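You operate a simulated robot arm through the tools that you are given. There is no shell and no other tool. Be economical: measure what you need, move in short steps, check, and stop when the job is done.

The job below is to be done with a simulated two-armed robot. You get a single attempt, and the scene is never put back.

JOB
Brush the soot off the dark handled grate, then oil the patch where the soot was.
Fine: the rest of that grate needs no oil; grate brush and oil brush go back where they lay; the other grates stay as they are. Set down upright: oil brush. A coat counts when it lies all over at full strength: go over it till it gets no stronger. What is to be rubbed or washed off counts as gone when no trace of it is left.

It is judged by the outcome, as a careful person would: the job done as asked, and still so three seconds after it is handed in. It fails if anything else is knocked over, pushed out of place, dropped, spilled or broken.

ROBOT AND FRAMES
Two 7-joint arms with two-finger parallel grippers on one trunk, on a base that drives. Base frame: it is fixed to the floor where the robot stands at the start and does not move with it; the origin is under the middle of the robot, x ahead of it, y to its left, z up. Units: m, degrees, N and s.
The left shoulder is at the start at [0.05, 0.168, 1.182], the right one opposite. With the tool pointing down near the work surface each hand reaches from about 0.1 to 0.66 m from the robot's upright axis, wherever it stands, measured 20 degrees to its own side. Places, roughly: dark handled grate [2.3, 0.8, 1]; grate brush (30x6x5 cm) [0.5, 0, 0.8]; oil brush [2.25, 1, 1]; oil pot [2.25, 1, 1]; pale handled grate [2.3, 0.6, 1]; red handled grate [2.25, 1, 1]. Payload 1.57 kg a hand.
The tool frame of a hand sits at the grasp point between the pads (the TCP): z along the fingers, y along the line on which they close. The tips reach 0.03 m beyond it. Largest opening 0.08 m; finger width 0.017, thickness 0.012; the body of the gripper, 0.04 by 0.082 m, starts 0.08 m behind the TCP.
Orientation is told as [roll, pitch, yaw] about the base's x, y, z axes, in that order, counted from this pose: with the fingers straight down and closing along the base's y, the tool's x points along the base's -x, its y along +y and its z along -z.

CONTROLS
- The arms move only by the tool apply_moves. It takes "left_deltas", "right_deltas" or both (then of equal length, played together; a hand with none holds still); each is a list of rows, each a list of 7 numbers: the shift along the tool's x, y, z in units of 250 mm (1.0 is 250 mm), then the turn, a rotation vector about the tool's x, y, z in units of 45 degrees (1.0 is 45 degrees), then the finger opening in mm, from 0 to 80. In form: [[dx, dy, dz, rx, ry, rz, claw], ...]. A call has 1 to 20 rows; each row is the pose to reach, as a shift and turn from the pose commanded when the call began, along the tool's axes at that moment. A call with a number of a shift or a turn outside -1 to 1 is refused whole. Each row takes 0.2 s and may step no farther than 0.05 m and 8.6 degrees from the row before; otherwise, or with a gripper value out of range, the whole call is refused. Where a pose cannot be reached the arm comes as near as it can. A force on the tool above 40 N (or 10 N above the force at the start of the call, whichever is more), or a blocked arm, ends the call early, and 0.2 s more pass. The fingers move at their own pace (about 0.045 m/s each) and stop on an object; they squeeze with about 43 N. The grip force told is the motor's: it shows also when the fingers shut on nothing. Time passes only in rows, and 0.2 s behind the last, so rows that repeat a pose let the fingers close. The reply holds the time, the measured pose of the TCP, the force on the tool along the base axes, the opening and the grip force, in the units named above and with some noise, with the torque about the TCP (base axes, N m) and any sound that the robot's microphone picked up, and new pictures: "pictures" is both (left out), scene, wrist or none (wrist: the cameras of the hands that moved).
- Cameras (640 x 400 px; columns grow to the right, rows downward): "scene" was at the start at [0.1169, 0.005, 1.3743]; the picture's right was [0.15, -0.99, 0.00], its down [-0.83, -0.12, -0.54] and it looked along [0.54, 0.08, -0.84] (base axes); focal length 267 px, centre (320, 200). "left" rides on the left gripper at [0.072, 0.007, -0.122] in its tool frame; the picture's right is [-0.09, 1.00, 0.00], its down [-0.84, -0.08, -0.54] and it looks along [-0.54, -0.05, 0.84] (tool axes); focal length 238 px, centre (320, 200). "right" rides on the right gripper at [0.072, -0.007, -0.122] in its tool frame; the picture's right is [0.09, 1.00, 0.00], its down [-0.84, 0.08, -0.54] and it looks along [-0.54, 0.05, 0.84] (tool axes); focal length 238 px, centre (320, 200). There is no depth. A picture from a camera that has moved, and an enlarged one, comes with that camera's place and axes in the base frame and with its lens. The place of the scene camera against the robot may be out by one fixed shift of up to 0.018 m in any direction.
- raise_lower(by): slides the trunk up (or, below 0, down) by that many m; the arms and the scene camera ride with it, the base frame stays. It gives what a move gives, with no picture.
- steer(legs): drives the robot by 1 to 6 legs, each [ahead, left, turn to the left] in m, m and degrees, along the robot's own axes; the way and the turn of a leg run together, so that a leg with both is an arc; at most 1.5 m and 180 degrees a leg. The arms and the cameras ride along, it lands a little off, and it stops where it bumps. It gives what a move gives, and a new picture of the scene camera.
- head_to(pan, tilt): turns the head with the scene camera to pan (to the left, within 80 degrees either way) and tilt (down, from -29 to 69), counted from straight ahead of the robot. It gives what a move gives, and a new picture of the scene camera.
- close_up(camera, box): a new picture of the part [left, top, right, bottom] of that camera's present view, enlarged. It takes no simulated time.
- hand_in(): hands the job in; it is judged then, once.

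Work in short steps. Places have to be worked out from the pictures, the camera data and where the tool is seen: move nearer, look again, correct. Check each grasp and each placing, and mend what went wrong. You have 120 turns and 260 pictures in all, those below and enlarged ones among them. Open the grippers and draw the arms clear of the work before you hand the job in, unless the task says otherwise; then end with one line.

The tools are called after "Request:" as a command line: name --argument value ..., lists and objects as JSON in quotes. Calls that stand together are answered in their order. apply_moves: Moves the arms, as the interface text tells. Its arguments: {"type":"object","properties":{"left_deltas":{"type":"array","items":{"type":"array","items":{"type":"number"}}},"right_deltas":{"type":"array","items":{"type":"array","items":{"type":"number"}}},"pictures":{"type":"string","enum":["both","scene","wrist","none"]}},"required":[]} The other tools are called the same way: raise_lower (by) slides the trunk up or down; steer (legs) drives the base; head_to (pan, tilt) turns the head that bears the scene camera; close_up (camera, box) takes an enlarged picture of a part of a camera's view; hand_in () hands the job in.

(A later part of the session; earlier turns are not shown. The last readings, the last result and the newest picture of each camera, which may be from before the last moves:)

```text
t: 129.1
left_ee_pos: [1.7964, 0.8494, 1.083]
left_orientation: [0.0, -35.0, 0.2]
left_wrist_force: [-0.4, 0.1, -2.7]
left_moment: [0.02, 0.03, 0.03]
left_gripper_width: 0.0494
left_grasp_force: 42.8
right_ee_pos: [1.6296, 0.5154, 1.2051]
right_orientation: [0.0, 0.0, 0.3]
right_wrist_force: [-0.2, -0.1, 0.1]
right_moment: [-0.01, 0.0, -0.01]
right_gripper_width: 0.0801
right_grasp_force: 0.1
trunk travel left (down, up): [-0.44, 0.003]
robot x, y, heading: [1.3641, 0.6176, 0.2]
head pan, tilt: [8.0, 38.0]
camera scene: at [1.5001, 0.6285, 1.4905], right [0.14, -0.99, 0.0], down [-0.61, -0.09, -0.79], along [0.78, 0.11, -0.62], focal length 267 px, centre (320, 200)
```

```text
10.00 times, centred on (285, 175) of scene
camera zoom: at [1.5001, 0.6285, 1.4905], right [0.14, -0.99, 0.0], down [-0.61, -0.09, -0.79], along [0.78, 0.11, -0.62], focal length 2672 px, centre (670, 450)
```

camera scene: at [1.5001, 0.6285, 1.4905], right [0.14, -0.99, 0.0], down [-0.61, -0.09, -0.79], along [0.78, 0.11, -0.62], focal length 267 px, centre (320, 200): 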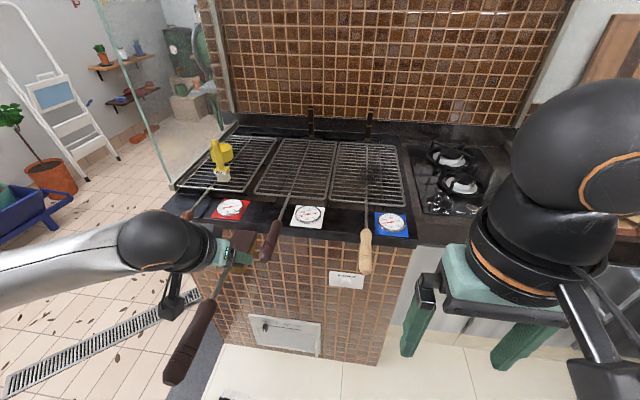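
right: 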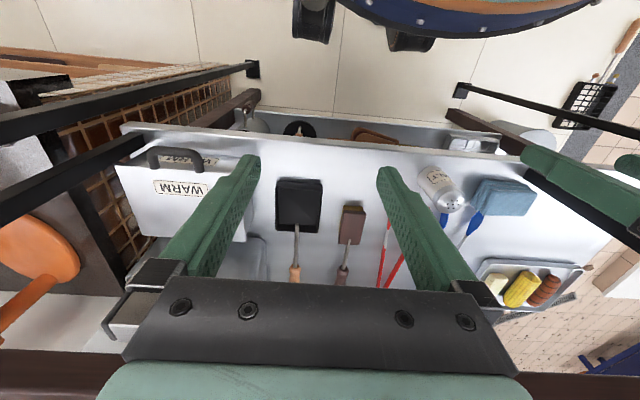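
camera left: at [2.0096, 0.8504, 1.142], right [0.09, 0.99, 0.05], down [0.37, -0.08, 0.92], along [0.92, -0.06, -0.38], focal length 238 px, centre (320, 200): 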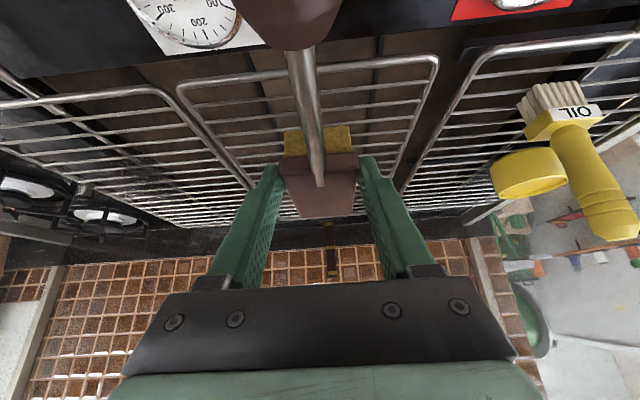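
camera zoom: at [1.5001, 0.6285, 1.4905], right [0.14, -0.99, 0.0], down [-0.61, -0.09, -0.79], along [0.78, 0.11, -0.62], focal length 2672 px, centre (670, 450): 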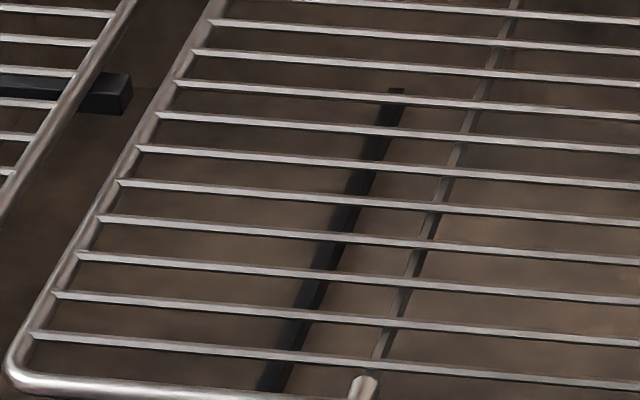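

The dark grate is now clean. Next I return the brush: turn and drive back to the pose used for picking it up.

Request:
steer --legs '[[0, 0, 178.9], [0.2, 0.39, 0]]'

Request:
raise_lower --by -0.13

Request:
head_to --pan 10 --tilt 50

```text
t: 140.5
left_ee_pos: [0.7398, -0.0003, 1.0831]
left_orientation: [0.0, -34.9, -179.8]
left_wrist_force: [-0.3, 1.1, -2.2]
left_moment: [0.04, -0.03, 0.0]
left_gripper_width: 0.0494
left_grasp_force: 43.5
right_ee_pos: [0.905, 0.3356, 1.2038]
right_orientation: [0.0, 0.0, -179.8]
right_wrist_force: [0.6, 0.2, -0.4]
right_moment: [-0.01, -0.01, -0.02]
right_gripper_width: 0.0798
right_grasp_force: 0.1
trunk travel left (down, up): [-0.44, 0.003]
robot x, y, heading: [1.1681, 0.2255, -179.9]
head pan, tilt: [8.0, 38.0]
camera scene: at [1.0507, 0.2117, 1.4905], right [-0.14, 0.99, 0.0], down [0.61, 0.09, -0.79], along [-0.78, -0.11, -0.62], focal length 267 px, centre (320, 200)
```

scene: 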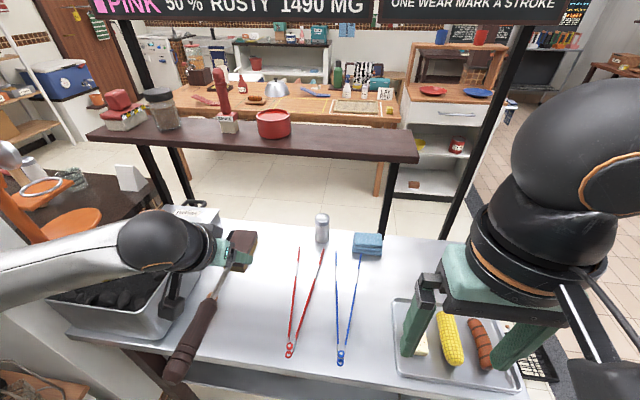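

```text
t: 142.0
left_ee_pos: [0.7396, 0.0015, 0.9519]
left_orientation: [-0.1, -35.0, -179.9]
left_wrist_force: [-0.9, 0.4, -2.5]
left_moment: [-0.02, -0.08, -0.04]
left_gripper_width: 0.0494
left_grasp_force: 43.1
right_ee_pos: [0.9059, 0.3358, 1.0736]
right_orientation: [0.0, 0.0, -179.7]
right_wrist_force: [0.3, -0.3, 0.8]
right_moment: [-0.01, 0.02, 0.02]
right_gripper_width: 0.0801
right_grasp_force: 0.0
trunk travel left (down, up): [-0.31, 0.133]
robot x, y, heading: [1.1712, 0.2299, -179.8]
head pan, tilt: [8.0, 38.0]
```

```text
t: 142.8
left_ee_pos: [0.7393, 0.0011, 0.953]
left_orientation: [0.0, -34.9, -179.9]
left_wrist_force: [0.2, 0.2, -2.0]
left_moment: [0.0, -0.09, 0.03]
left_gripper_width: 0.0493
left_grasp_force: 43.1
right_ee_pos: [0.9067, 0.335, 1.0745]
right_orientation: [0.1, -0.1, -179.7]
right_wrist_force: [-0.4, 0.9, -0.2]
right_moment: [-0.02, 0.0, 0.01]
right_gripper_width: 0.0799
right_grasp_force: 0.0
trunk travel left (down, up): [-0.31, 0.133]
robot x, y, heading: [1.1654, 0.2275, -179.9]
head pan, tilt: [10.0, 50.0]
camera scene: at [1.0605, 0.2106, 1.3434], right [-0.17, 0.98, 0.0], down [0.75, 0.13, -0.64], along [-0.63, -0.11, -0.77], focal length 267 px, centre (320, 200)
```

scene: 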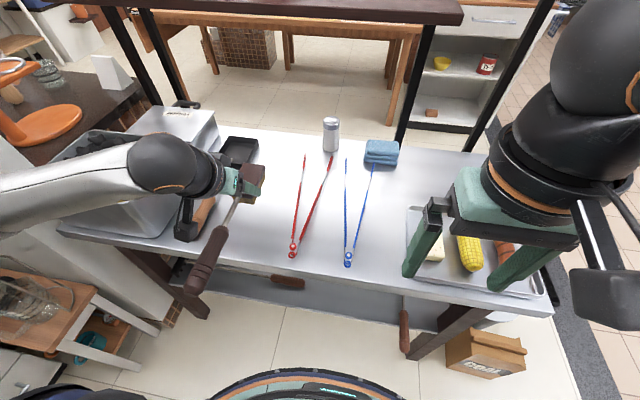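

The spot is free. I'll move above the brush's former place (TCP 0.558, -0.013), correcting yaw by 1°.

Request:
apply_moves --left_deltas '[[-0.095, 0.011, 0.118, 0.004, 0, 0.004, 30], [-0.19, 0.022, 0.236, 0.008, 0, 0.01, 30], [-0.285, 0.033, 0.354, 0.012, 0, 0.015, 30], [-0.38, 0.044, 0.472, 0.014, 0, 0.02, 30], [-0.471, 0.055, 0.589, 0.014, 0, 0.02, 30], [-0.471, 0.055, 0.589, 0.014, 0, 0.02, 30]]'

```text
t: 144.2
left_ee_pos: [0.558, -0.0128, 0.8988]
left_orientation: [0.1, -34.9, 179.0]
left_wrist_force: [-0.1, -0.8, -2.0]
left_moment: [0.01, 0.0, 0.04]
left_gripper_width: 0.0493
left_grasp_force: 43.3
right_ee_pos: [0.9049, 0.3354, 1.0745]
right_orientation: [0.1, 0.0, -179.7]
right_wrist_force: [-0.1, 0.2, -0.9]
right_moment: [0.05, 0.0, 0.02]
right_gripper_width: 0.0798
right_grasp_force: 0.0
trunk travel left (down, up): [-0.31, 0.133]
robot x, y, heading: [1.1681, 0.2295, -180.1]
head pan, tilt: [10.0, 50.0]
camera scene: at [1.0606, 0.2105, 1.3433], right [-0.18, 0.98, 0.0], down [0.75, 0.13, -0.64], along [-0.63, -0.11, -0.77], focal length 267 px, centre (320, 200)
camera left: at [0.6863, -0.0231, 0.958], right [-0.09, -0.99, 0.05], down [-0.37, 0.08, 0.92], along [-0.92, 0.07, -0.38], focal length 238 px, centre (320, 200)
```

scene: 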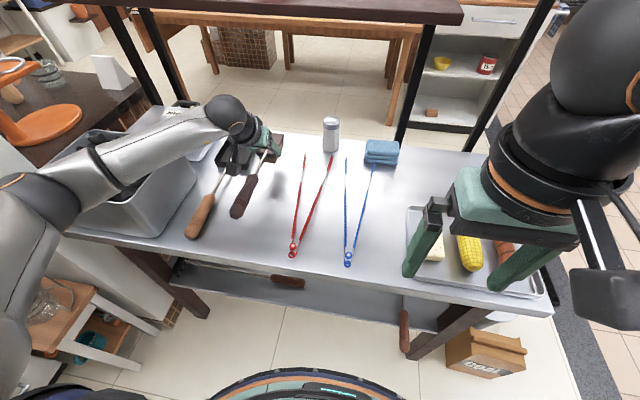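
left: 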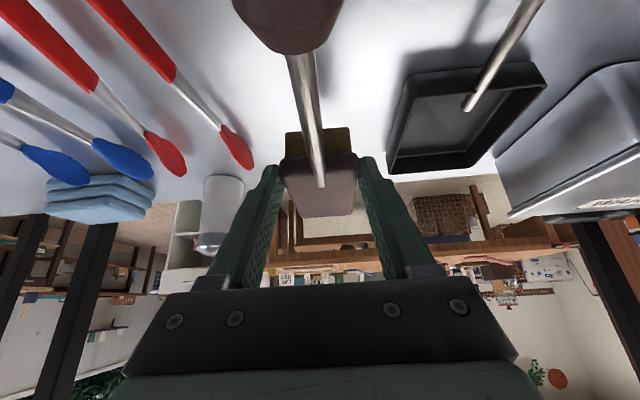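

Directly above the original place; lowering 5.2 cm until it stands on the table.

Request:
apply_moves --left_deltas '[[0.034, 0, 0.049, 0, 0, 0, 30], [0.069, 0, 0.098, 0, 0, 0, 30], [0.099, 0, 0.141, 0, 0, 0, 30], [0.112, 0, 0.16, 0, 0, 0, 30], [0.119, 0, 0.169, 0, 0, 0, 30], [0.119, 0, 0.169, 0, 0, 0, 30]]' --pictures "wrist"

```text
t: 145.6
left_ee_pos: [0.558, -0.0133, 0.847]
left_orientation: [0.0, -34.9, 179.0]
left_wrist_force: [0.2, 0.5, -2.0]
left_moment: [-0.02, -0.05, 0.02]
left_gripper_width: 0.0494
left_grasp_force: 43.0
right_ee_pos: [0.9052, 0.3351, 1.0747]
right_orientation: [0.0, -0.1, -179.8]
right_wrist_force: [0.2, 0.0, -0.4]
right_moment: [0.01, -0.02, 0.0]
right_gripper_width: 0.0799
right_grasp_force: 0.1
trunk travel left (down, up): [-0.31, 0.133]
robot x, y, heading: [1.1711, 0.2299, -179.7]
head pan, tilt: [10.0, 50.0]
camera left: at [0.6878, -0.0236, 0.9063], right [-0.09, -0.99, 0.05], down [-0.37, 0.08, 0.92], along [-0.92, 0.07, -0.38], focal length 238 px, centre (320, 200)
```

left: 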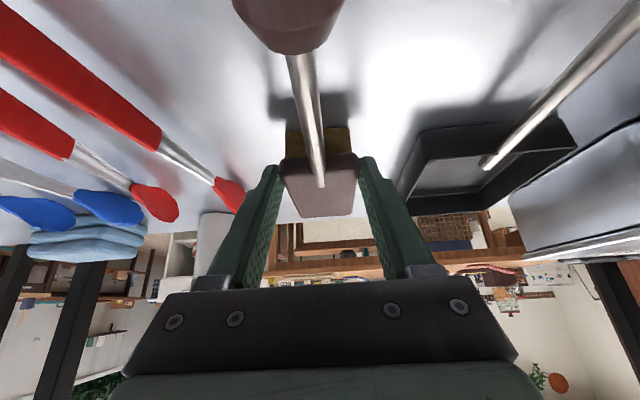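

Weight still hangs from the hand; lower by another 2 mm.

Request:
apply_moves --left_deltas '[[0.0023, 0, 0.0033, 0, 0, 0, 30], [0.0046, 0, 0.0066, 0, 0, 0, 30], [0.0046, 0, 0.0066, 0, 0, 0, 30]]' --pictures "none"

```text
t: 146.4
left_ee_pos: [0.5574, -0.012, 0.8457]
left_orientation: [0.0, -35.1, 179.1]
left_wrist_force: [1.2, -1.0, 2.2]
left_moment: [-0.22, 0.13, 0.03]
left_gripper_width: 0.0494
left_grasp_force: 43.6
right_ee_pos: [0.9062, 0.3358, 1.0749]
right_orientation: [0.0, 0.0, -179.7]
right_wrist_force: [-0.1, -0.1, 0.3]
right_moment: [0.0, -0.02, 0.01]
right_gripper_width: 0.0798
right_grasp_force: 0.0
trunk travel left (down, up): [-0.31, 0.133]
robot x, y, heading: [1.1662, 0.229, -180.0]
head pan, tilt: [10.0, 50.0]
```

The brush stands on the table now. Opening to 66 mm and withdrawing along the tool axis.

Request:
apply_moves --left_deltas '[[0, 0, 0, 0, 0, 0, 55], [0, 0, 0, 0, 0, 0, 66], [0, 0, 0, 0, 0, 0, 66], [0, 0, -0.1, 0, 0, 0, 66], [0, 0, -0.2, 0, 0, 0, 66], [0, 0, -0.32, 0, 0, 0, 66], [0, 0, -0.5, 0, 0, 0, 66], [0.0, 0, -0.68, 0, 0, 0, 66]]'

```text
t: 148.2
left_ee_pos: [0.6573, -0.0131, 0.9869]
left_orientation: [0.0, -34.9, 179.0]
left_wrist_force: [0.2, -0.5, -0.2]
left_moment: [0.02, -0.04, 0.0]
left_gripper_width: 0.066
left_grasp_force: 0.1
right_ee_pos: [0.9052, 0.3361, 1.0743]
right_orientation: [0.0, -0.1, -179.9]
right_wrist_force: [0.3, 0.2, 0.9]
right_moment: [0.0, 0.04, -0.03]
right_gripper_width: 0.0799
right_grasp_force: 0.0
trunk travel left (down, up): [-0.31, 0.133]
robot x, y, heading: [1.1693, 0.2273, -180.0]
head pan, tilt: [10.0, 50.0]
camera scene: at [1.061, 0.2107, 1.3434], right [-0.18, 0.98, 0.0], down [0.75, 0.13, -0.64], along [-0.63, -0.11, -0.77], focal length 267 px, centre (320, 200)
camera left: at [0.7869, -0.0247, 1.0456], right [-0.09, -0.99, 0.05], down [-0.37, 0.08, 0.92], along [-0.92, 0.07, -0.38], focal length 238 px, centre (320, 200)
```

scene: 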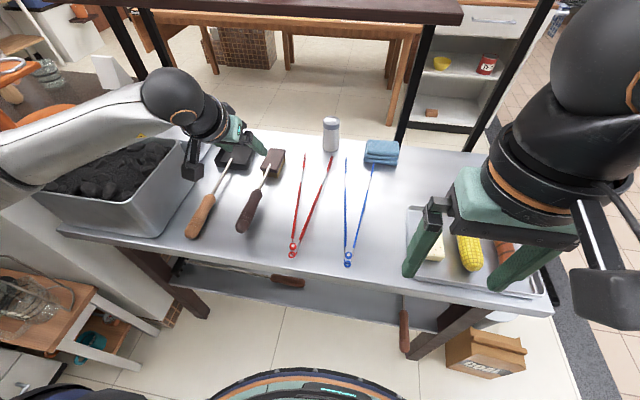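
left: 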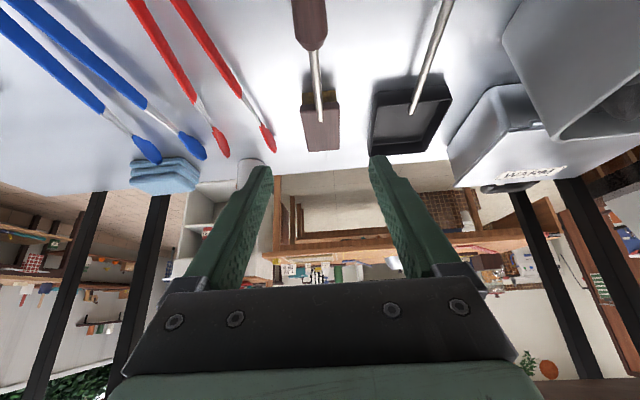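

The grate brush is back where it lay. Now I'll return to the counter for the oil brush, stopping short to look.

Request:
raise_lower --by 0.13

Request:
steer --legs '[[-0.2, -0.4, 0], [0, 0, -179.9], [0.1, 0.13, 0]]'

Request:
head_to --pan 15 --tilt 38

Request:
close_up --camera "scene" --box '[180, 80, 380, 220]'

Request:
close_up --camera "left" --box '[320, 60, 600, 260]'

```text
t: 149.8
left_ee_pos: [0.6571, -0.0148, 1.1159]
left_orientation: [0.1, -34.9, 179.0]
left_wrist_force: [-0.3, 0.3, 0.0]
left_moment: [-0.02, 0.0, -0.03]
left_gripper_width: 0.0658
left_grasp_force: 0.0
right_ee_pos: [0.9048, 0.3353, 1.2047]
right_orientation: [0.0, 0.1, -179.8]
right_wrist_force: [0.2, -1.2, 0.6]
right_moment: [-0.01, 0.02, 0.03]
right_gripper_width: 0.0801
right_grasp_force: 0.0
trunk travel left (down, up): [-0.44, 0.003]
robot x, y, heading: [1.1697, 0.2296, -179.9]
head pan, tilt: [10.0, 50.0]
```

```text
t: 162.6
left_ee_pos: [1.9827, 1.0021, 1.1152]
left_orientation: [-0.1, -34.8, -1.3]
left_wrist_force: [-0.5, 0.3, -0.5]
left_moment: [-0.04, 0.01, 0.01]
left_gripper_width: 0.0659
left_grasp_force: 0.0
right_ee_pos: [1.7312, 0.6535, 1.205]
right_orientation: [-0.1, 0.1, -0.2]
right_wrist_force: [0.2, 0.3, 0.0]
right_moment: [-0.01, -0.01, -0.01]
right_gripper_width: 0.0798
right_grasp_force: 0.1
trunk travel left (down, up): [-0.44, 0.003]
robot x, y, heading: [1.4709, 0.7552, -0.2]
head pan, tilt: [10.0, 50.0]
camera scene: at [1.5933, 0.7683, 1.4733], right [0.17, -0.99, 0.0], down [-0.76, -0.13, -0.64], along [0.63, 0.11, -0.77], focal length 267 px, centre (320, 200)
```

scene: 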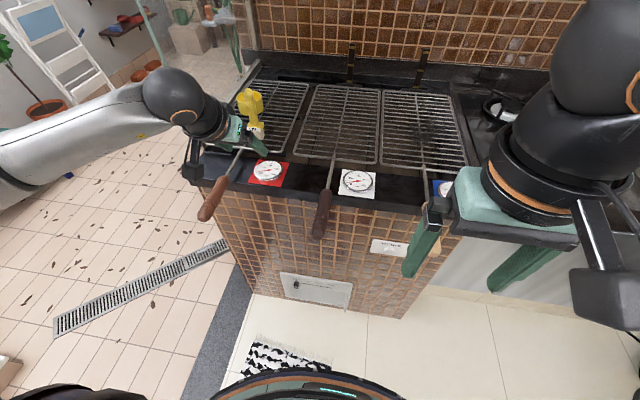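

```text
t: 163.3
left_ee_pos: [1.9829, 1.0009, 1.1159]
left_orientation: [0.1, -35.0, -1.4]
left_wrist_force: [0.2, 0.8, 1.3]
left_moment: [-0.01, 0.02, -0.02]
left_gripper_width: 0.0658
left_grasp_force: 0.1
right_ee_pos: [1.7309, 0.6534, 1.2048]
right_orientation: [0.0, 0.0, -0.1]
right_wrist_force: [0.2, 0.0, 0.7]
right_moment: [0.0, 0.01, 0.01]
right_gripper_width: 0.0799
right_grasp_force: 0.0
trunk travel left (down, up): [-0.44, 0.003]
robot x, y, heading: [1.4642, 0.7601, -0.5]
head pan, tilt: [15.0, 38.0]
camera scene: at [1.6005, 0.7768, 1.4905], right [0.25, -0.97, 0.0], down [-0.6, -0.16, -0.79], along [0.76, 0.2, -0.62], focal length 267 px, centre (320, 200)
```

scene: 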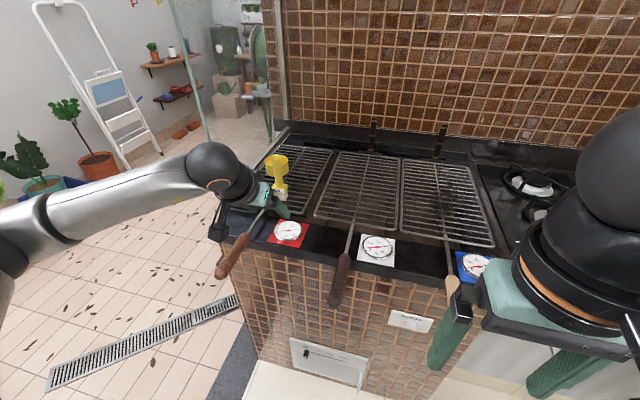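

```text
2.86 times, centred on (280, 150) of scene
camera zoom: at [1.6005, 0.7768, 1.4905], right [0.25, -0.97, 0.0], down [-0.6, -0.16, -0.79], along [0.76, 0.2, -0.62], focal length 763 px, centre (434, 343)
```

zoom: 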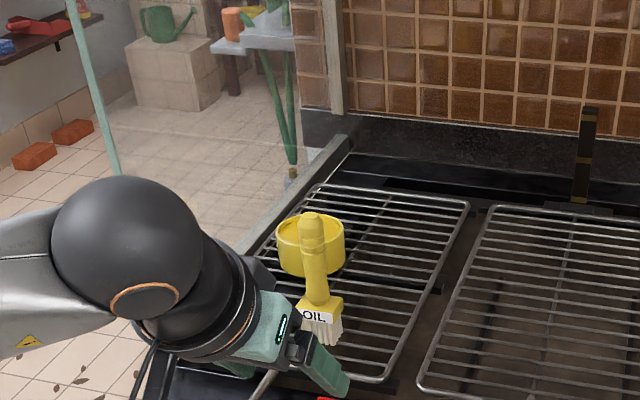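

```text
2.00 times, centred on (460, 160) of left
camera zoom: at [1.8547, 1.0099, 1.1752], right [0.1, 0.99, 0.05], down [0.37, -0.09, 0.92], along [0.92, -0.07, -0.38], focal length 477 px, centre (40, 280)
```

zoom: 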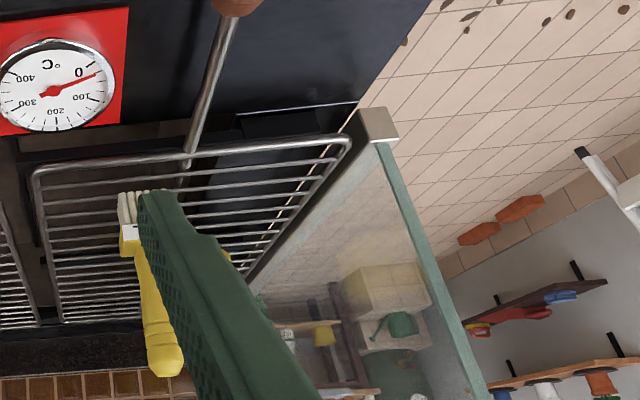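

The glass panel stands at y≈1.24 beside the pot, so the right hand (forearm coming from the right) is safer for oiling. I'll tuck the left hand in, shift left, and pose the right hand at a tilt.

Request:
apply_moves --left_deltas '[[0.1, 0, -0.1, 0, 0.13, 0, 66], [0.2, 0, -0.2, 0, 0.26, 0, 66], [0.3, 0, -0.3, 0, 0.39, 0, 66], [0.4, 0, -0.4, 0, 0.52, 0, 66], [0.5, 0, -0.5, 0, 0.65, 0, 66], [0.6, 0, -0.6, 0, 0.78, 0, 66]]' --right_deltas '[[0, 0, 0, 0, -0.14, 0, 60], [0, 0, 0, 0, -0.28, 0, 60], [-0.15, 0, 0, 0, -0.42, 0, 60], [-0.3, 0, 0, 0, -0.56, 0, 60], [-0.45, 0, 0, 0, -0.7, 0, 60], [-0.6, 0, 0, 0, -0.78, 0, 60]]' --pictures "none"

Request:
steer --legs '[[0, 0.4, 0.5]]'

Request:
head_to --pan -5 --tilt 42

Request:
close_up --camera "right" --box '[0, 0, 640, 400]'

```text
t: 164.7
left_ee_pos: [1.7738, 1.0067, 1.1532]
left_orientation: [0.0, 0.2, -1.4]
left_wrist_force: [-0.8, 0.3, 0.0]
left_moment: [-0.03, 0.01, -0.05]
left_gripper_width: 0.066
left_grasp_force: 0.0
right_ee_pos: [1.8821, 0.6494, 1.2052]
right_orientation: [0.1, -35.2, -0.1]
right_wrist_force: [-0.2, 0.1, 0.2]
right_moment: [0.01, -0.01, -0.01]
right_gripper_width: 0.0598
right_grasp_force: 0.0
trunk travel left (down, up): [-0.44, 0.003]
robot x, y, heading: [1.4702, 0.7593, -0.2]
head pan, tilt: [15.0, 38.0]
```

```text
t: 168.7
left_ee_pos: [1.7755, 1.4024, 1.1542]
left_orientation: [0.0, 0.1, -1.4]
left_wrist_force: [1.1, -0.2, 0.9]
left_moment: [0.02, -0.01, 0.02]
left_gripper_width: 0.0662
left_grasp_force: 0.0
right_ee_pos: [1.8825, 1.0476, 1.2058]
right_orientation: [0.0, -35.2, -0.1]
right_wrist_force: [-0.7, 0.6, -1.0]
right_moment: [0.03, 0.03, 0.0]
right_gripper_width: 0.0598
right_grasp_force: 0.0
trunk travel left (down, up): [-0.44, 0.003]
robot x, y, heading: [1.4731, 1.1559, -0.1]
head pan, tilt: [15.0, 38.0]
camera scene: at [1.6022, 1.1728, 1.4905], right [0.26, -0.97, 0.0], down [-0.6, -0.16, -0.79], along [0.76, 0.2, -0.62], focal length 267 px, centre (320, 200)
```

scene: 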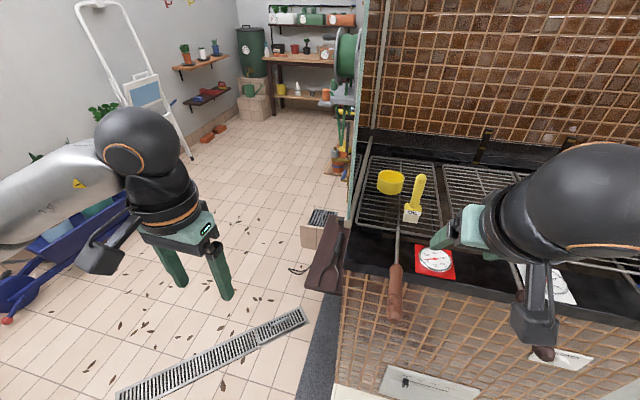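

```text
t: 169.6
left_ee_pos: [1.7767, 1.402, 1.1534]
left_orientation: [0.0, 0.0, -1.4]
left_wrist_force: [0.1, -0.1, 0.4]
left_moment: [0.02, -0.02, 0.02]
left_gripper_width: 0.0661
left_grasp_force: 0.1
right_ee_pos: [1.8819, 1.0477, 1.2051]
right_orientation: [0.0, -35.0, -0.2]
right_wrist_force: [0.4, 0.4, 0.3]
right_moment: [0.0, -0.02, -0.04]
right_gripper_width: 0.06
right_grasp_force: 0.1
trunk travel left (down, up): [-0.44, 0.003]
robot x, y, heading: [1.468, 1.1599, -0.2]
head pan, tilt: [-5.0, 42.0]
camera scene: at [1.602, 1.1431, 1.4846], right [-0.09, -1.0, 0.0], down [-0.67, 0.06, -0.74], along [0.74, -0.07, -0.67], focal length 267 px, centre (320, 200)
```

scene: 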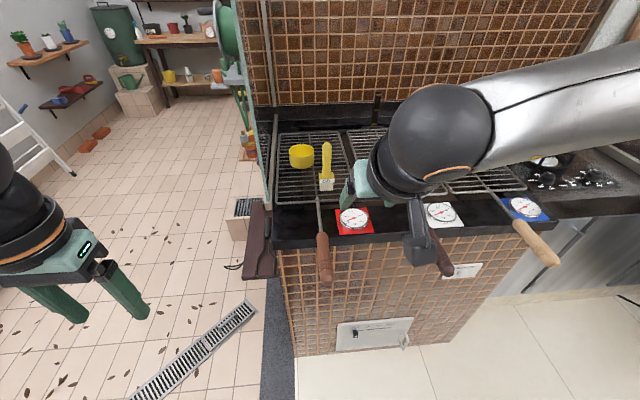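

```text
1.00 times, centred on (320, 200) of right (not enlarged: the box is as wide or as high as the picture)
camera zoom: at [1.7536, 1.0412, 1.2629], right [-0.07, 1.0, -0.05], down [0.37, 0.08, 0.92], along [0.92, 0.05, -0.38], focal length 238 px, centre (320, 200)
```

zoom: 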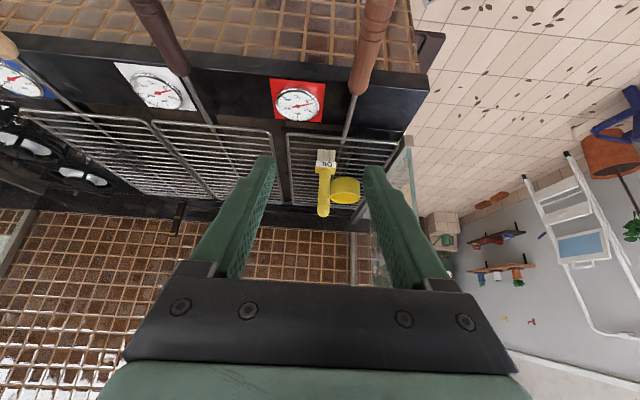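

The right hand is lined up with clear room. Enlarging brush and pot from both cameras.

Request:
close_up --camera "scene" --box '[265, 120, 365, 200]'

Request:
close_up --camera "right" --box '[270, 130, 390, 230]'

```text
5.00 times, centred on (315, 160) of scene
camera zoom: at [1.602, 1.1431, 1.4846], right [-0.09, -1.0, 0.0], down [-0.67, 0.06, -0.74], along [0.74, -0.07, -0.67], focal length 1336 px, centre (345, 400)
```

zoom: 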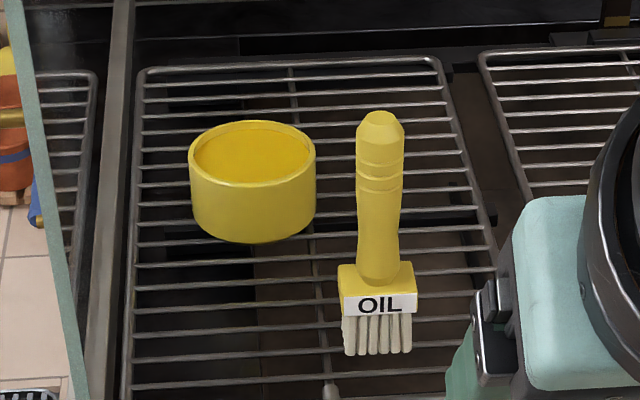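

```text
4.00 times, centred on (330, 180) of right
camera zoom: at [1.7536, 1.0412, 1.2629], right [-0.07, 1.0, -0.05], down [0.37, 0.08, 0.92], along [0.92, 0.05, -0.38], focal length 953 px, centre (280, 280)
```

zoom: 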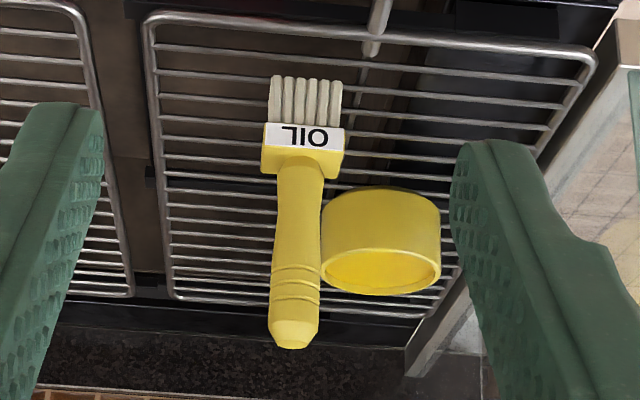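

Bristle foot near [2.2, 1.07], handle top about z 1.11, pot to the left of and beyond it. Driving forward to working distance with the hand above everything.

Request:
steer --legs '[[0.235, 0, 0]]'

Request:
close_up --camera "right" --box '[160, 60, 480, 260]'

Request:
close_up --camera "scene" --box '[240, 120, 400, 240]'

```text
t: 171.3
left_ee_pos: [2.0066, 1.3994, 1.1528]
left_orientation: [0.0, 0.2, -1.6]
left_wrist_force: [-0.4, -1.0, 0.0]
left_moment: [-0.03, 0.02, 0.0]
left_gripper_width: 0.066
left_grasp_force: 0.1
right_ee_pos: [2.1126, 1.0452, 1.2056]
right_orientation: [0.1, -34.9, -0.5]
right_wrist_force: [0.9, -0.6, 0.4]
right_moment: [0.03, 0.01, 0.04]
right_gripper_width: 0.0602
right_grasp_force: 0.1
trunk travel left (down, up): [-0.44, 0.003]
robot x, y, heading: [1.6995, 1.1529, -0.6]
head pan, tilt: [-5.0, 42.0]
camera scene: at [1.8331, 1.1411, 1.4845], right [-0.1, -1.0, 0.0], down [-0.67, 0.06, -0.74], along [0.74, -0.07, -0.67], focal length 267 px, centre (320, 200)
```

scene: 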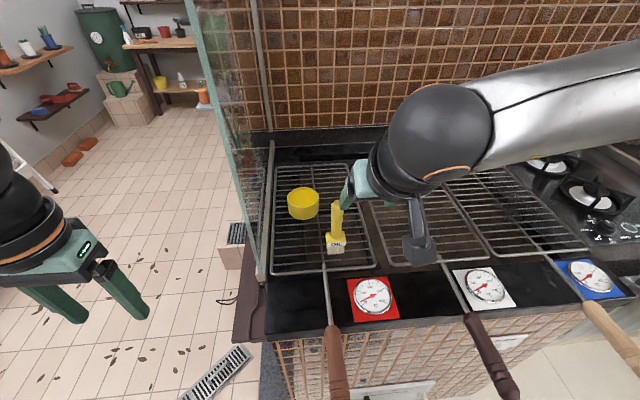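

```text
2.00 times, centred on (320, 160) of right
camera zoom: at [1.9841, 1.0386, 1.2628], right [-0.07, 1.0, -0.05], down [0.37, 0.07, 0.92], along [0.92, 0.04, -0.38], focal length 477 px, centre (320, 280)
```

zoom: 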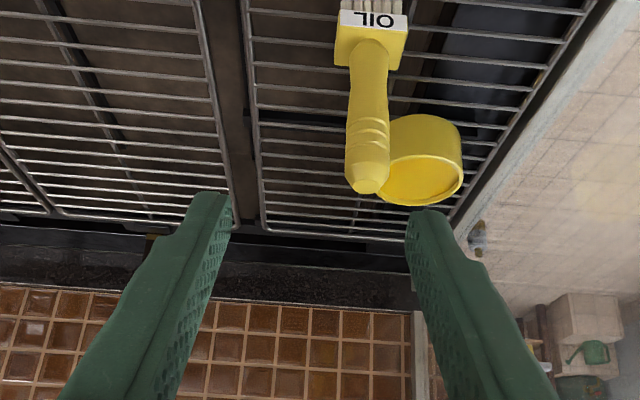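

```text
3.33 times, centred on (320, 180) of scene
camera zoom: at [1.8331, 1.1411, 1.4845], right [-0.1, -1.0, 0.0], down [-0.67, 0.06, -0.74], along [0.74, -0.07, -0.67], focal length 891 px, centre (320, 267)
```

zoom: 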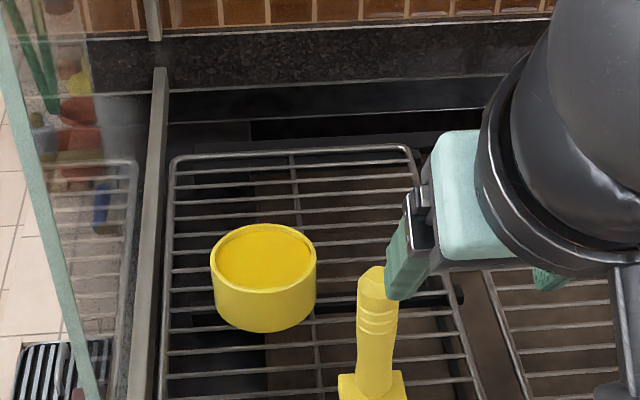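

Triangulated: handle top [2.22, 1.073, 1.103], block front [2.198, 1.072], pot opening centre [2.357, 1.143, 1.00]. I'll go to a pre-grasp point behind the handle along the tilted axis.

Request:
apply_moves --right_deltas '[[-0.013, 0.04, 0.1, 0, 0, 0, 60], [-0.026, 0.08, 0.2, 0, 0, 0, 60], [-0.038, 0.111, 0.303, 0, 0, 0, 60], [-0.038, 0.111, 0.303, 0, 0, 0, 60]]'

Request:
close_up --camera "right" --box '[160, 40, 480, 240]'

```text
t: 172.3
left_ee_pos: [2.0062, 1.3995, 1.1543]
left_orientation: [0.0, 0.2, -1.7]
left_wrist_force: [-0.4, 0.0, 0.4]
left_moment: [0.03, -0.03, -0.02]
left_gripper_width: 0.0662
left_grasp_force: 0.0
right_ee_pos: [2.158, 1.0518, 1.1529]
right_orientation: [0.1, -35.1, -0.4]
right_wrist_force: [0.1, -0.6, -0.2]
right_moment: [0.0, 0.0, -0.02]
right_gripper_width: 0.0597
right_grasp_force: 0.0
right hand out of reach, approached as far as the arm can: row 2, 3, 4
trunk travel left (down, up): [-0.44, 0.003]
robot x, y, heading: [1.7039, 1.1544, -0.5]
head pan, tilt: [-5.0, 42.0]
camera scene: at [1.8317, 1.1412, 1.4847], right [-0.1, -1.0, 0.0], down [-0.67, 0.06, -0.74], along [0.74, -0.07, -0.67], focal length 267 px, centre (320, 200)
camera right: at [2.0302, 1.0449, 1.2105], right [-0.07, 1.0, -0.05], down [0.37, 0.07, 0.92], along [0.93, 0.04, -0.38], focal length 238 px, centre (320, 200)
```

scene: 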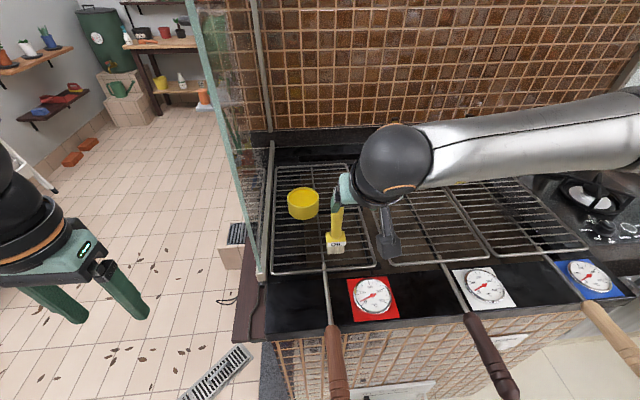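
right: 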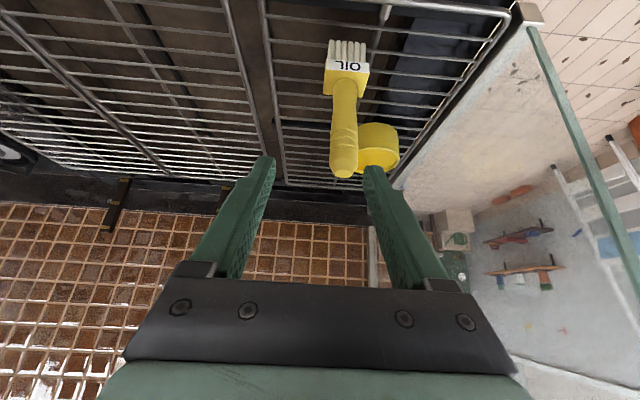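

```text
2.00 times, centred on (320, 140) of right
camera zoom: at [2.0302, 1.0449, 1.2105], right [-0.07, 1.0, -0.05], down [0.37, 0.07, 0.92], along [0.93, 0.04, -0.38], focal length 477 px, centre (320, 320)
```

zoom: 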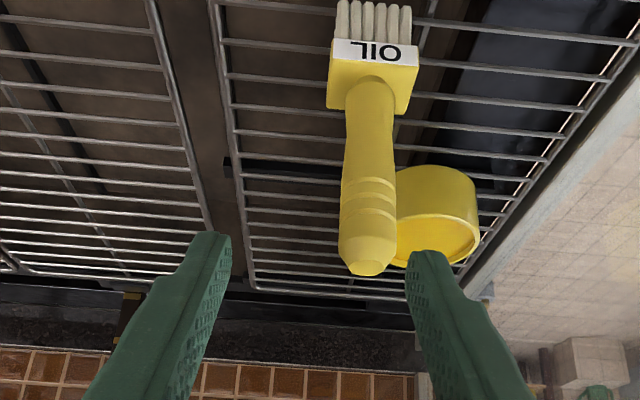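

The right arm can't go that far left from here. I'll draw the hand right and back, then shift the base 0.15 m left.

Request:
apply_moves --right_deltas '[[0, -0.1, -0.1, 0, 0, 0, 60], [0, -0.25, -0.2, 0, 0, 0, 60], [0, -0.4, -0.3, 0, 0, 0, 60], [0, -0.55, -0.3, 0, 0, 0, 60]]' --pictures "none"

Request:
steer --legs '[[0, 0.17, 0.5]]'

```text
t: 173.3
left_ee_pos: [2.007, 1.399, 1.1542]
left_orientation: [0.0, 0.0, -1.6]
left_wrist_force: [0.0, -0.1, 0.4]
left_moment: [-0.02, -0.02, -0.01]
left_gripper_width: 0.0661
left_grasp_force: 0.0
right_ee_pos: [2.1141, 0.9108, 1.2151]
right_orientation: [0.2, -34.9, -0.5]
right_wrist_force: [-0.1, 0.2, 0.0]
right_moment: [0.0, 0.01, -0.01]
right_gripper_width: 0.0601
right_grasp_force: 0.0
trunk travel left (down, up): [-0.44, 0.003]
robot x, y, heading: [1.7034, 1.1555, -0.2]
head pan, tilt: [-5.0, 42.0]
```

```text
t: 175.4
left_ee_pos: [2.0054, 1.5716, 1.1538]
left_orientation: [0.1, 0.1, -1.0]
left_wrist_force: [-0.6, -0.1, 0.4]
left_moment: [-0.02, -0.01, -0.01]
left_gripper_width: 0.0658
left_grasp_force: 0.1
right_ee_pos: [2.1189, 1.0842, 1.2145]
right_orientation: [0.0, -35.2, 0.2]
right_wrist_force: [-0.6, 0.6, -0.6]
right_moment: [-0.03, 0.02, 0.0]
right_gripper_width: 0.0598
right_grasp_force: 0.0
trunk travel left (down, up): [-0.44, 0.003]
robot x, y, heading: [1.7055, 1.3268, 0.1]
head pan, tilt: [-5.0, 42.0]
camera scene: at [1.833, 1.3115, 1.4846], right [-0.09, -1.0, 0.0], down [-0.67, 0.06, -0.74], along [0.74, -0.06, -0.67], focal length 267 px, centre (320, 200)
```

scene: 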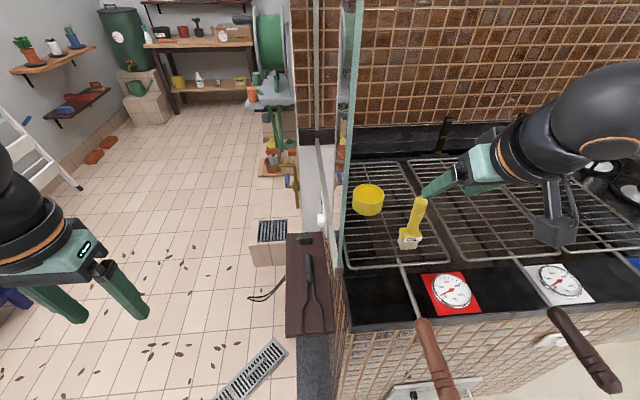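

Now to the pre-grasp point again.

Request:
apply_moves --right_deltas '[[0, -0.015, 0.1, 0, 0, 0, 60], [0, -0.03, 0.2, 0, 0, 0, 60], [0.003, -0.045, 0.318, 0, 0, 0, 60], [0.003, -0.045, 0.318, 0, 0, 0, 60]]' --pictures "wrist"

Request:
close_up --camera "right" --box '[220, 20, 460, 200]'

```text
t: 176.4
left_ee_pos: [2.0057, 1.5712, 1.1544]
left_orientation: [-0.1, 0.1, -1.1]
left_wrist_force: [-0.2, 0.4, 0.3]
left_moment: [-0.03, -0.02, 0.0]
left_gripper_width: 0.0659
left_grasp_force: 0.1
right_ee_pos: [2.1634, 1.0739, 1.1491]
right_orientation: [0.0, -35.2, 0.2]
right_wrist_force: [-0.7, -0.5, 0.3]
right_moment: [0.02, 0.01, 0.01]
right_gripper_width: 0.06
right_grasp_force: 0.1
trunk travel left (down, up): [-0.44, 0.003]
robot x, y, heading: [1.7019, 1.3218, 0.2]
head pan, tilt: [-5.0, 42.0]
camera right: at [2.0341, 1.0665, 1.2059], right [-0.08, 1.0, -0.05], down [0.37, 0.08, 0.92], along [0.92, 0.05, -0.38], focal length 238 px, centre (320, 200)
```

right: 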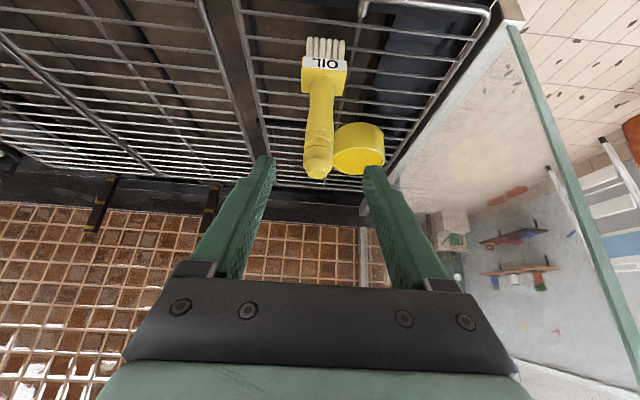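

```text
2.22 times, centred on (340, 110) of right
camera zoom: at [2.0341, 1.0665, 1.2059], right [-0.08, 1.0, -0.05], down [0.37, 0.08, 0.92], along [0.92, 0.05, -0.38], focal length 530 px, centre (276, 400)
```

zoom: 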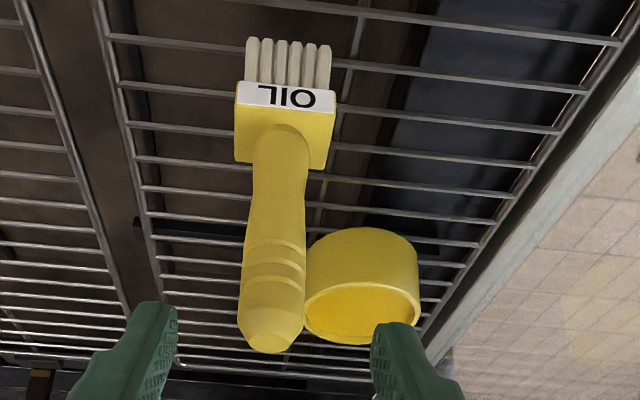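

Handle is centred between the fingers. Advance 9.4 cm along the tool axis and close.

Request:
apply_moves --right_deltas '[[0, 0, 0.12, 0, 0, 0, 60], [0, 0, 0.24, 0, 0, 0, 60], [0, 0, 0.376, 0, 0, 0, 60], [0, 0, 0.376, 0, 0, 0, 60]]' --pictures "wrist"

Request:
close_up --camera "scene" --box '[340, 140, 480, 260]'

```text
t: 177.4
left_ee_pos: [2.0052, 1.5722, 1.1533]
left_orientation: [0.0, 0.0, -1.0]
left_wrist_force: [0.1, 0.3, 0.0]
left_moment: [-0.03, 0.0, 0.0]
left_gripper_width: 0.0659
left_grasp_force: 0.1
right_ee_pos: [2.2175, 1.0727, 1.0714]
right_orientation: [0.0, -35.1, 0.1]
right_wrist_force: [1.0, 0.1, -0.8]
right_moment: [0.01, -0.01, 0.0]
right_gripper_width: 0.0601
right_grasp_force: 0.0
trunk travel left (down, up): [-0.44, 0.003]
robot x, y, heading: [1.7006, 1.3224, -0.1]
head pan, tilt: [-5.0, 42.0]
camera right: at [2.0892, 1.066, 1.1286], right [-0.08, 1.0, -0.05], down [0.37, 0.08, 0.92], along [0.92, 0.05, -0.38], focal length 238 px, centre (320, 200)
```

right: 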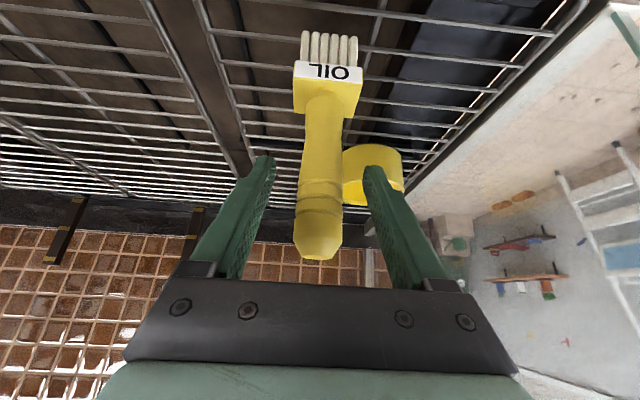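

```text
3.33 times, centred on (410, 200) of scene
camera zoom: at [1.8324, 1.3112, 1.4847], right [-0.09, -1.0, 0.0], down [-0.67, 0.06, -0.74], along [0.74, -0.06, -0.67], focal length 891 px, centre (20, 200)
```

zoom: 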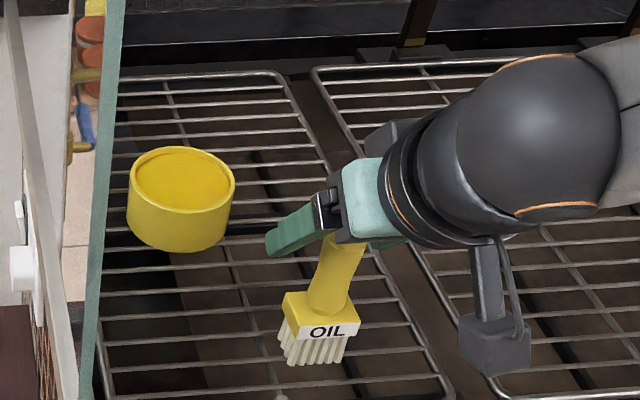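

Handle between the pads; closing.

Request:
apply_moves --right_deltas '[[0, 0, 0, 0, 0, 0, 40], [0, 0, 0, 0, 0, 0, 30], [0, 0, 0, 0, 0, 0, 10], [0, 0, 0, 0, 0, 0, 10], [0, 0, 0, 0, 0, 0, 10]]' --pictures "wrist"

```text
t: 178.6
left_ee_pos: [2.0055, 1.5711, 1.1534]
left_orientation: [-0.1, 0.1, -1.1]
left_wrist_force: [-0.3, 0.3, 0.9]
left_moment: [0.0, -0.01, -0.01]
left_gripper_width: 0.066
left_grasp_force: 0.0
right_ee_pos: [2.2181, 1.0739, 1.0712]
right_orientation: [0.0, -35.1, 0.1]
right_wrist_force: [0.6, -0.1, 0.4]
right_moment: [0.03, 0.0, 0.03]
right_gripper_width: 0.0248
right_grasp_force: 36.7
trunk travel left (down, up): [-0.44, 0.003]
robot x, y, heading: [1.7022, 1.3244, -0.1]
head pan, tilt: [-5.0, 42.0]
camera right: at [2.0895, 1.0659, 1.1287], right [-0.08, 1.0, -0.05], down [0.37, 0.08, 0.92], along [0.92, 0.05, -0.38], focal length 238 px, centre (320, 200)
```

right: 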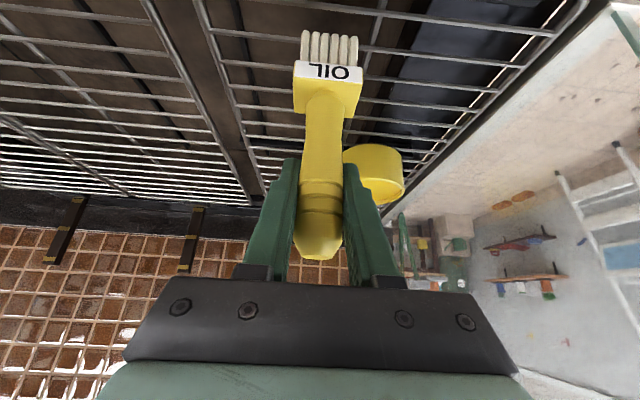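

Gripped. Lifting 8 cm straight up.

Request:
apply_moves --right_deltas '[[-0.046, 0, -0.066, 0, 0, 0, 10], [-0.092, 0, -0.131, 0, 0, 0, 10], [-0.138, 0, -0.197, 0, 0, 0, 10], [-0.184, 0, -0.262, 0, 0, 0, 10], [-0.184, 0, -0.262, 0, 0, 0, 10]]'

Request:
close_up --camera "scene" --box '[340, 140, 480, 260]'

```text
t: 179.8
left_ee_pos: [2.0054, 1.571, 1.1535]
left_orientation: [0.1, 0.1, -1.1]
left_wrist_force: [-0.6, -0.3, -0.7]
left_moment: [0.03, -0.04, 0.01]
left_gripper_width: 0.0659
left_grasp_force: 0.0
right_ee_pos: [2.2188, 1.0742, 1.1538]
right_orientation: [0.0, -35.1, 0.2]
right_wrist_force: [-1.1, -0.4, -0.8]
right_moment: [-0.04, -0.01, -0.06]
right_gripper_width: 0.025
right_grasp_force: 36.3
trunk travel left (down, up): [-0.44, 0.003]
robot x, y, heading: [1.699, 1.3238, 0.2]
head pan, tilt: [-5.0, 42.0]
camera scene: at [1.8333, 1.3111, 1.4845], right [-0.09, -1.0, 0.0], down [-0.67, 0.06, -0.74], along [0.74, -0.06, -0.67], focal length 267 px, centre (320, 200)
camera right: at [2.0893, 1.0666, 1.2105], right [-0.08, 1.0, -0.05], down [0.37, 0.08, 0.92], along [0.92, 0.05, -0.38], focal length 238 px, centre (320, 200)
```

scene: 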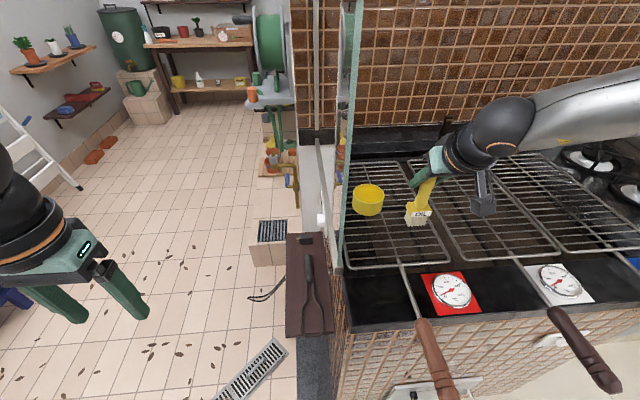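
right: 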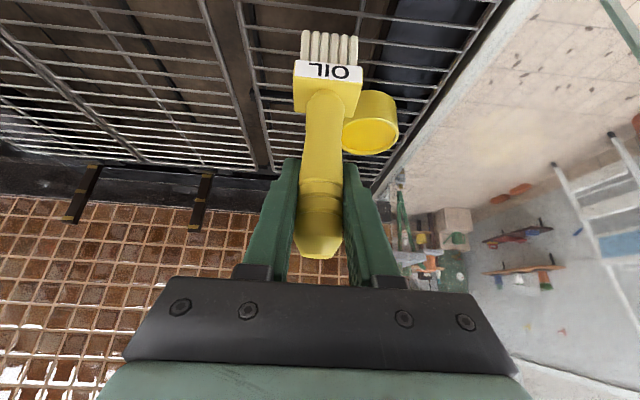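

```text
3.33 times, centred on (410, 200) of scene
camera zoom: at [1.8333, 1.3111, 1.4845], right [-0.09, -1.0, 0.0], down [-0.67, 0.06, -0.74], along [0.74, -0.06, -0.67], focal length 891 px, centre (20, 200)
```

zoom: 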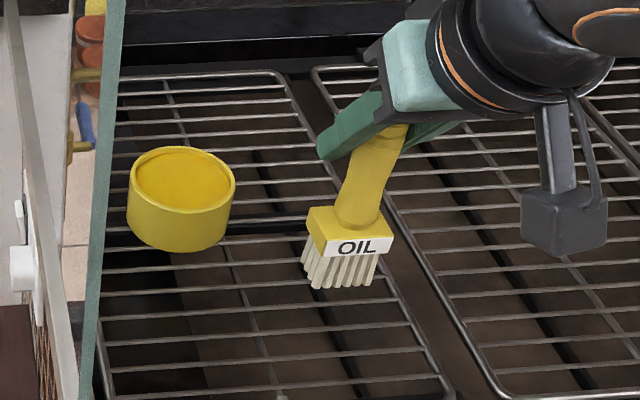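

Brush held steadily, bristles about 11.6 cm below TCP. Moving above the pot (keeping clear of the glass).

Request:
apply_moves --right_deltas '[[-0.094, 0.056, 0.066, 0, 0, 0, 10], [-0.189, 0.112, 0.132, 0, 0, 0, 10], [-0.283, 0.168, 0.199, 0, 0, 0, 10], [-0.378, 0.224, 0.265, 0, 0, 0, 10], [-0.472, 0.28, 0.331, 0, 0, 0, 10], [-0.472, 0.28, 0.331, 0, 0, 0, 10]]'

Request:
close_up --camera "scene" --box '[320, 120, 460, 240]'

```text
t: 181.2
left_ee_pos: [2.0073, 1.5714, 1.153]
left_orientation: [0.0, 0.1, -1.0]
left_wrist_force: [0.5, 0.3, -0.3]
left_moment: [-0.04, 0.02, 0.0]
left_gripper_width: 0.066
left_grasp_force: 0.0
right_ee_pos: [2.3346, 1.1212, 1.1583]
right_orientation: [0.1, -35.1, 0.1]
right_wrist_force: [-0.9, 0.3, -0.9]
right_moment: [0.07, 0.03, -0.01]
right_gripper_width: 0.0246
right_grasp_force: 36.5
right hand out of reach, approached as far as the arm can: row 4, 5, 6
trunk travel left (down, up): [-0.44, 0.003]
robot x, y, heading: [1.7032, 1.3237, 0.3]
head pan, tilt: [-5.0, 42.0]
camera scene: at [1.8333, 1.3111, 1.4845], right [-0.09, -1.0, 0.0], down [-0.67, 0.06, -0.74], along [0.74, -0.06, -0.67], focal length 267 px, centre (320, 200)
camera right: at [2.2056, 1.1133, 1.2157], right [-0.08, 1.0, -0.05], down [0.37, 0.08, 0.92], along [0.92, 0.05, -0.38], focal length 238 px, centre (320, 200)
```

scene: 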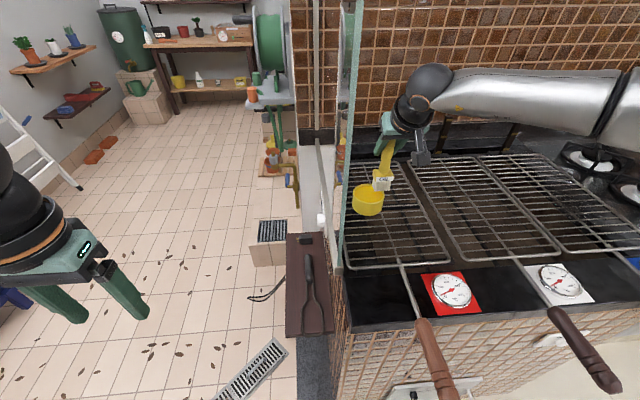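
right: 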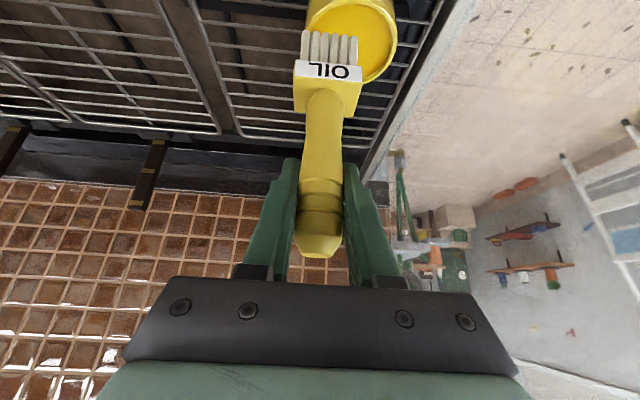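

```text
3.33 times, centred on (390, 180) of scene
camera zoom: at [1.8333, 1.3111, 1.4845], right [-0.09, -1.0, 0.0], down [-0.67, 0.06, -0.74], along [0.74, -0.06, -0.67], focal length 891 px, centre (87, 267)
```

zoom: 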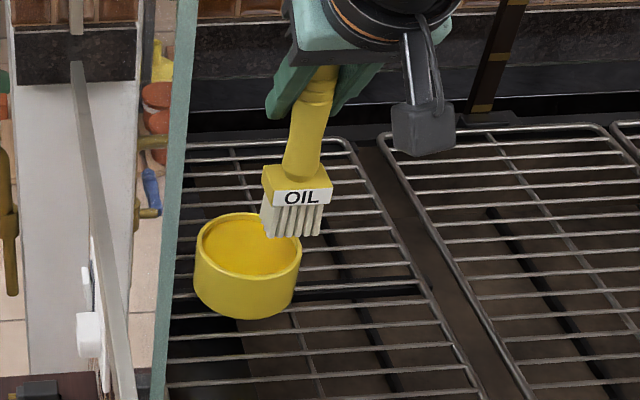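

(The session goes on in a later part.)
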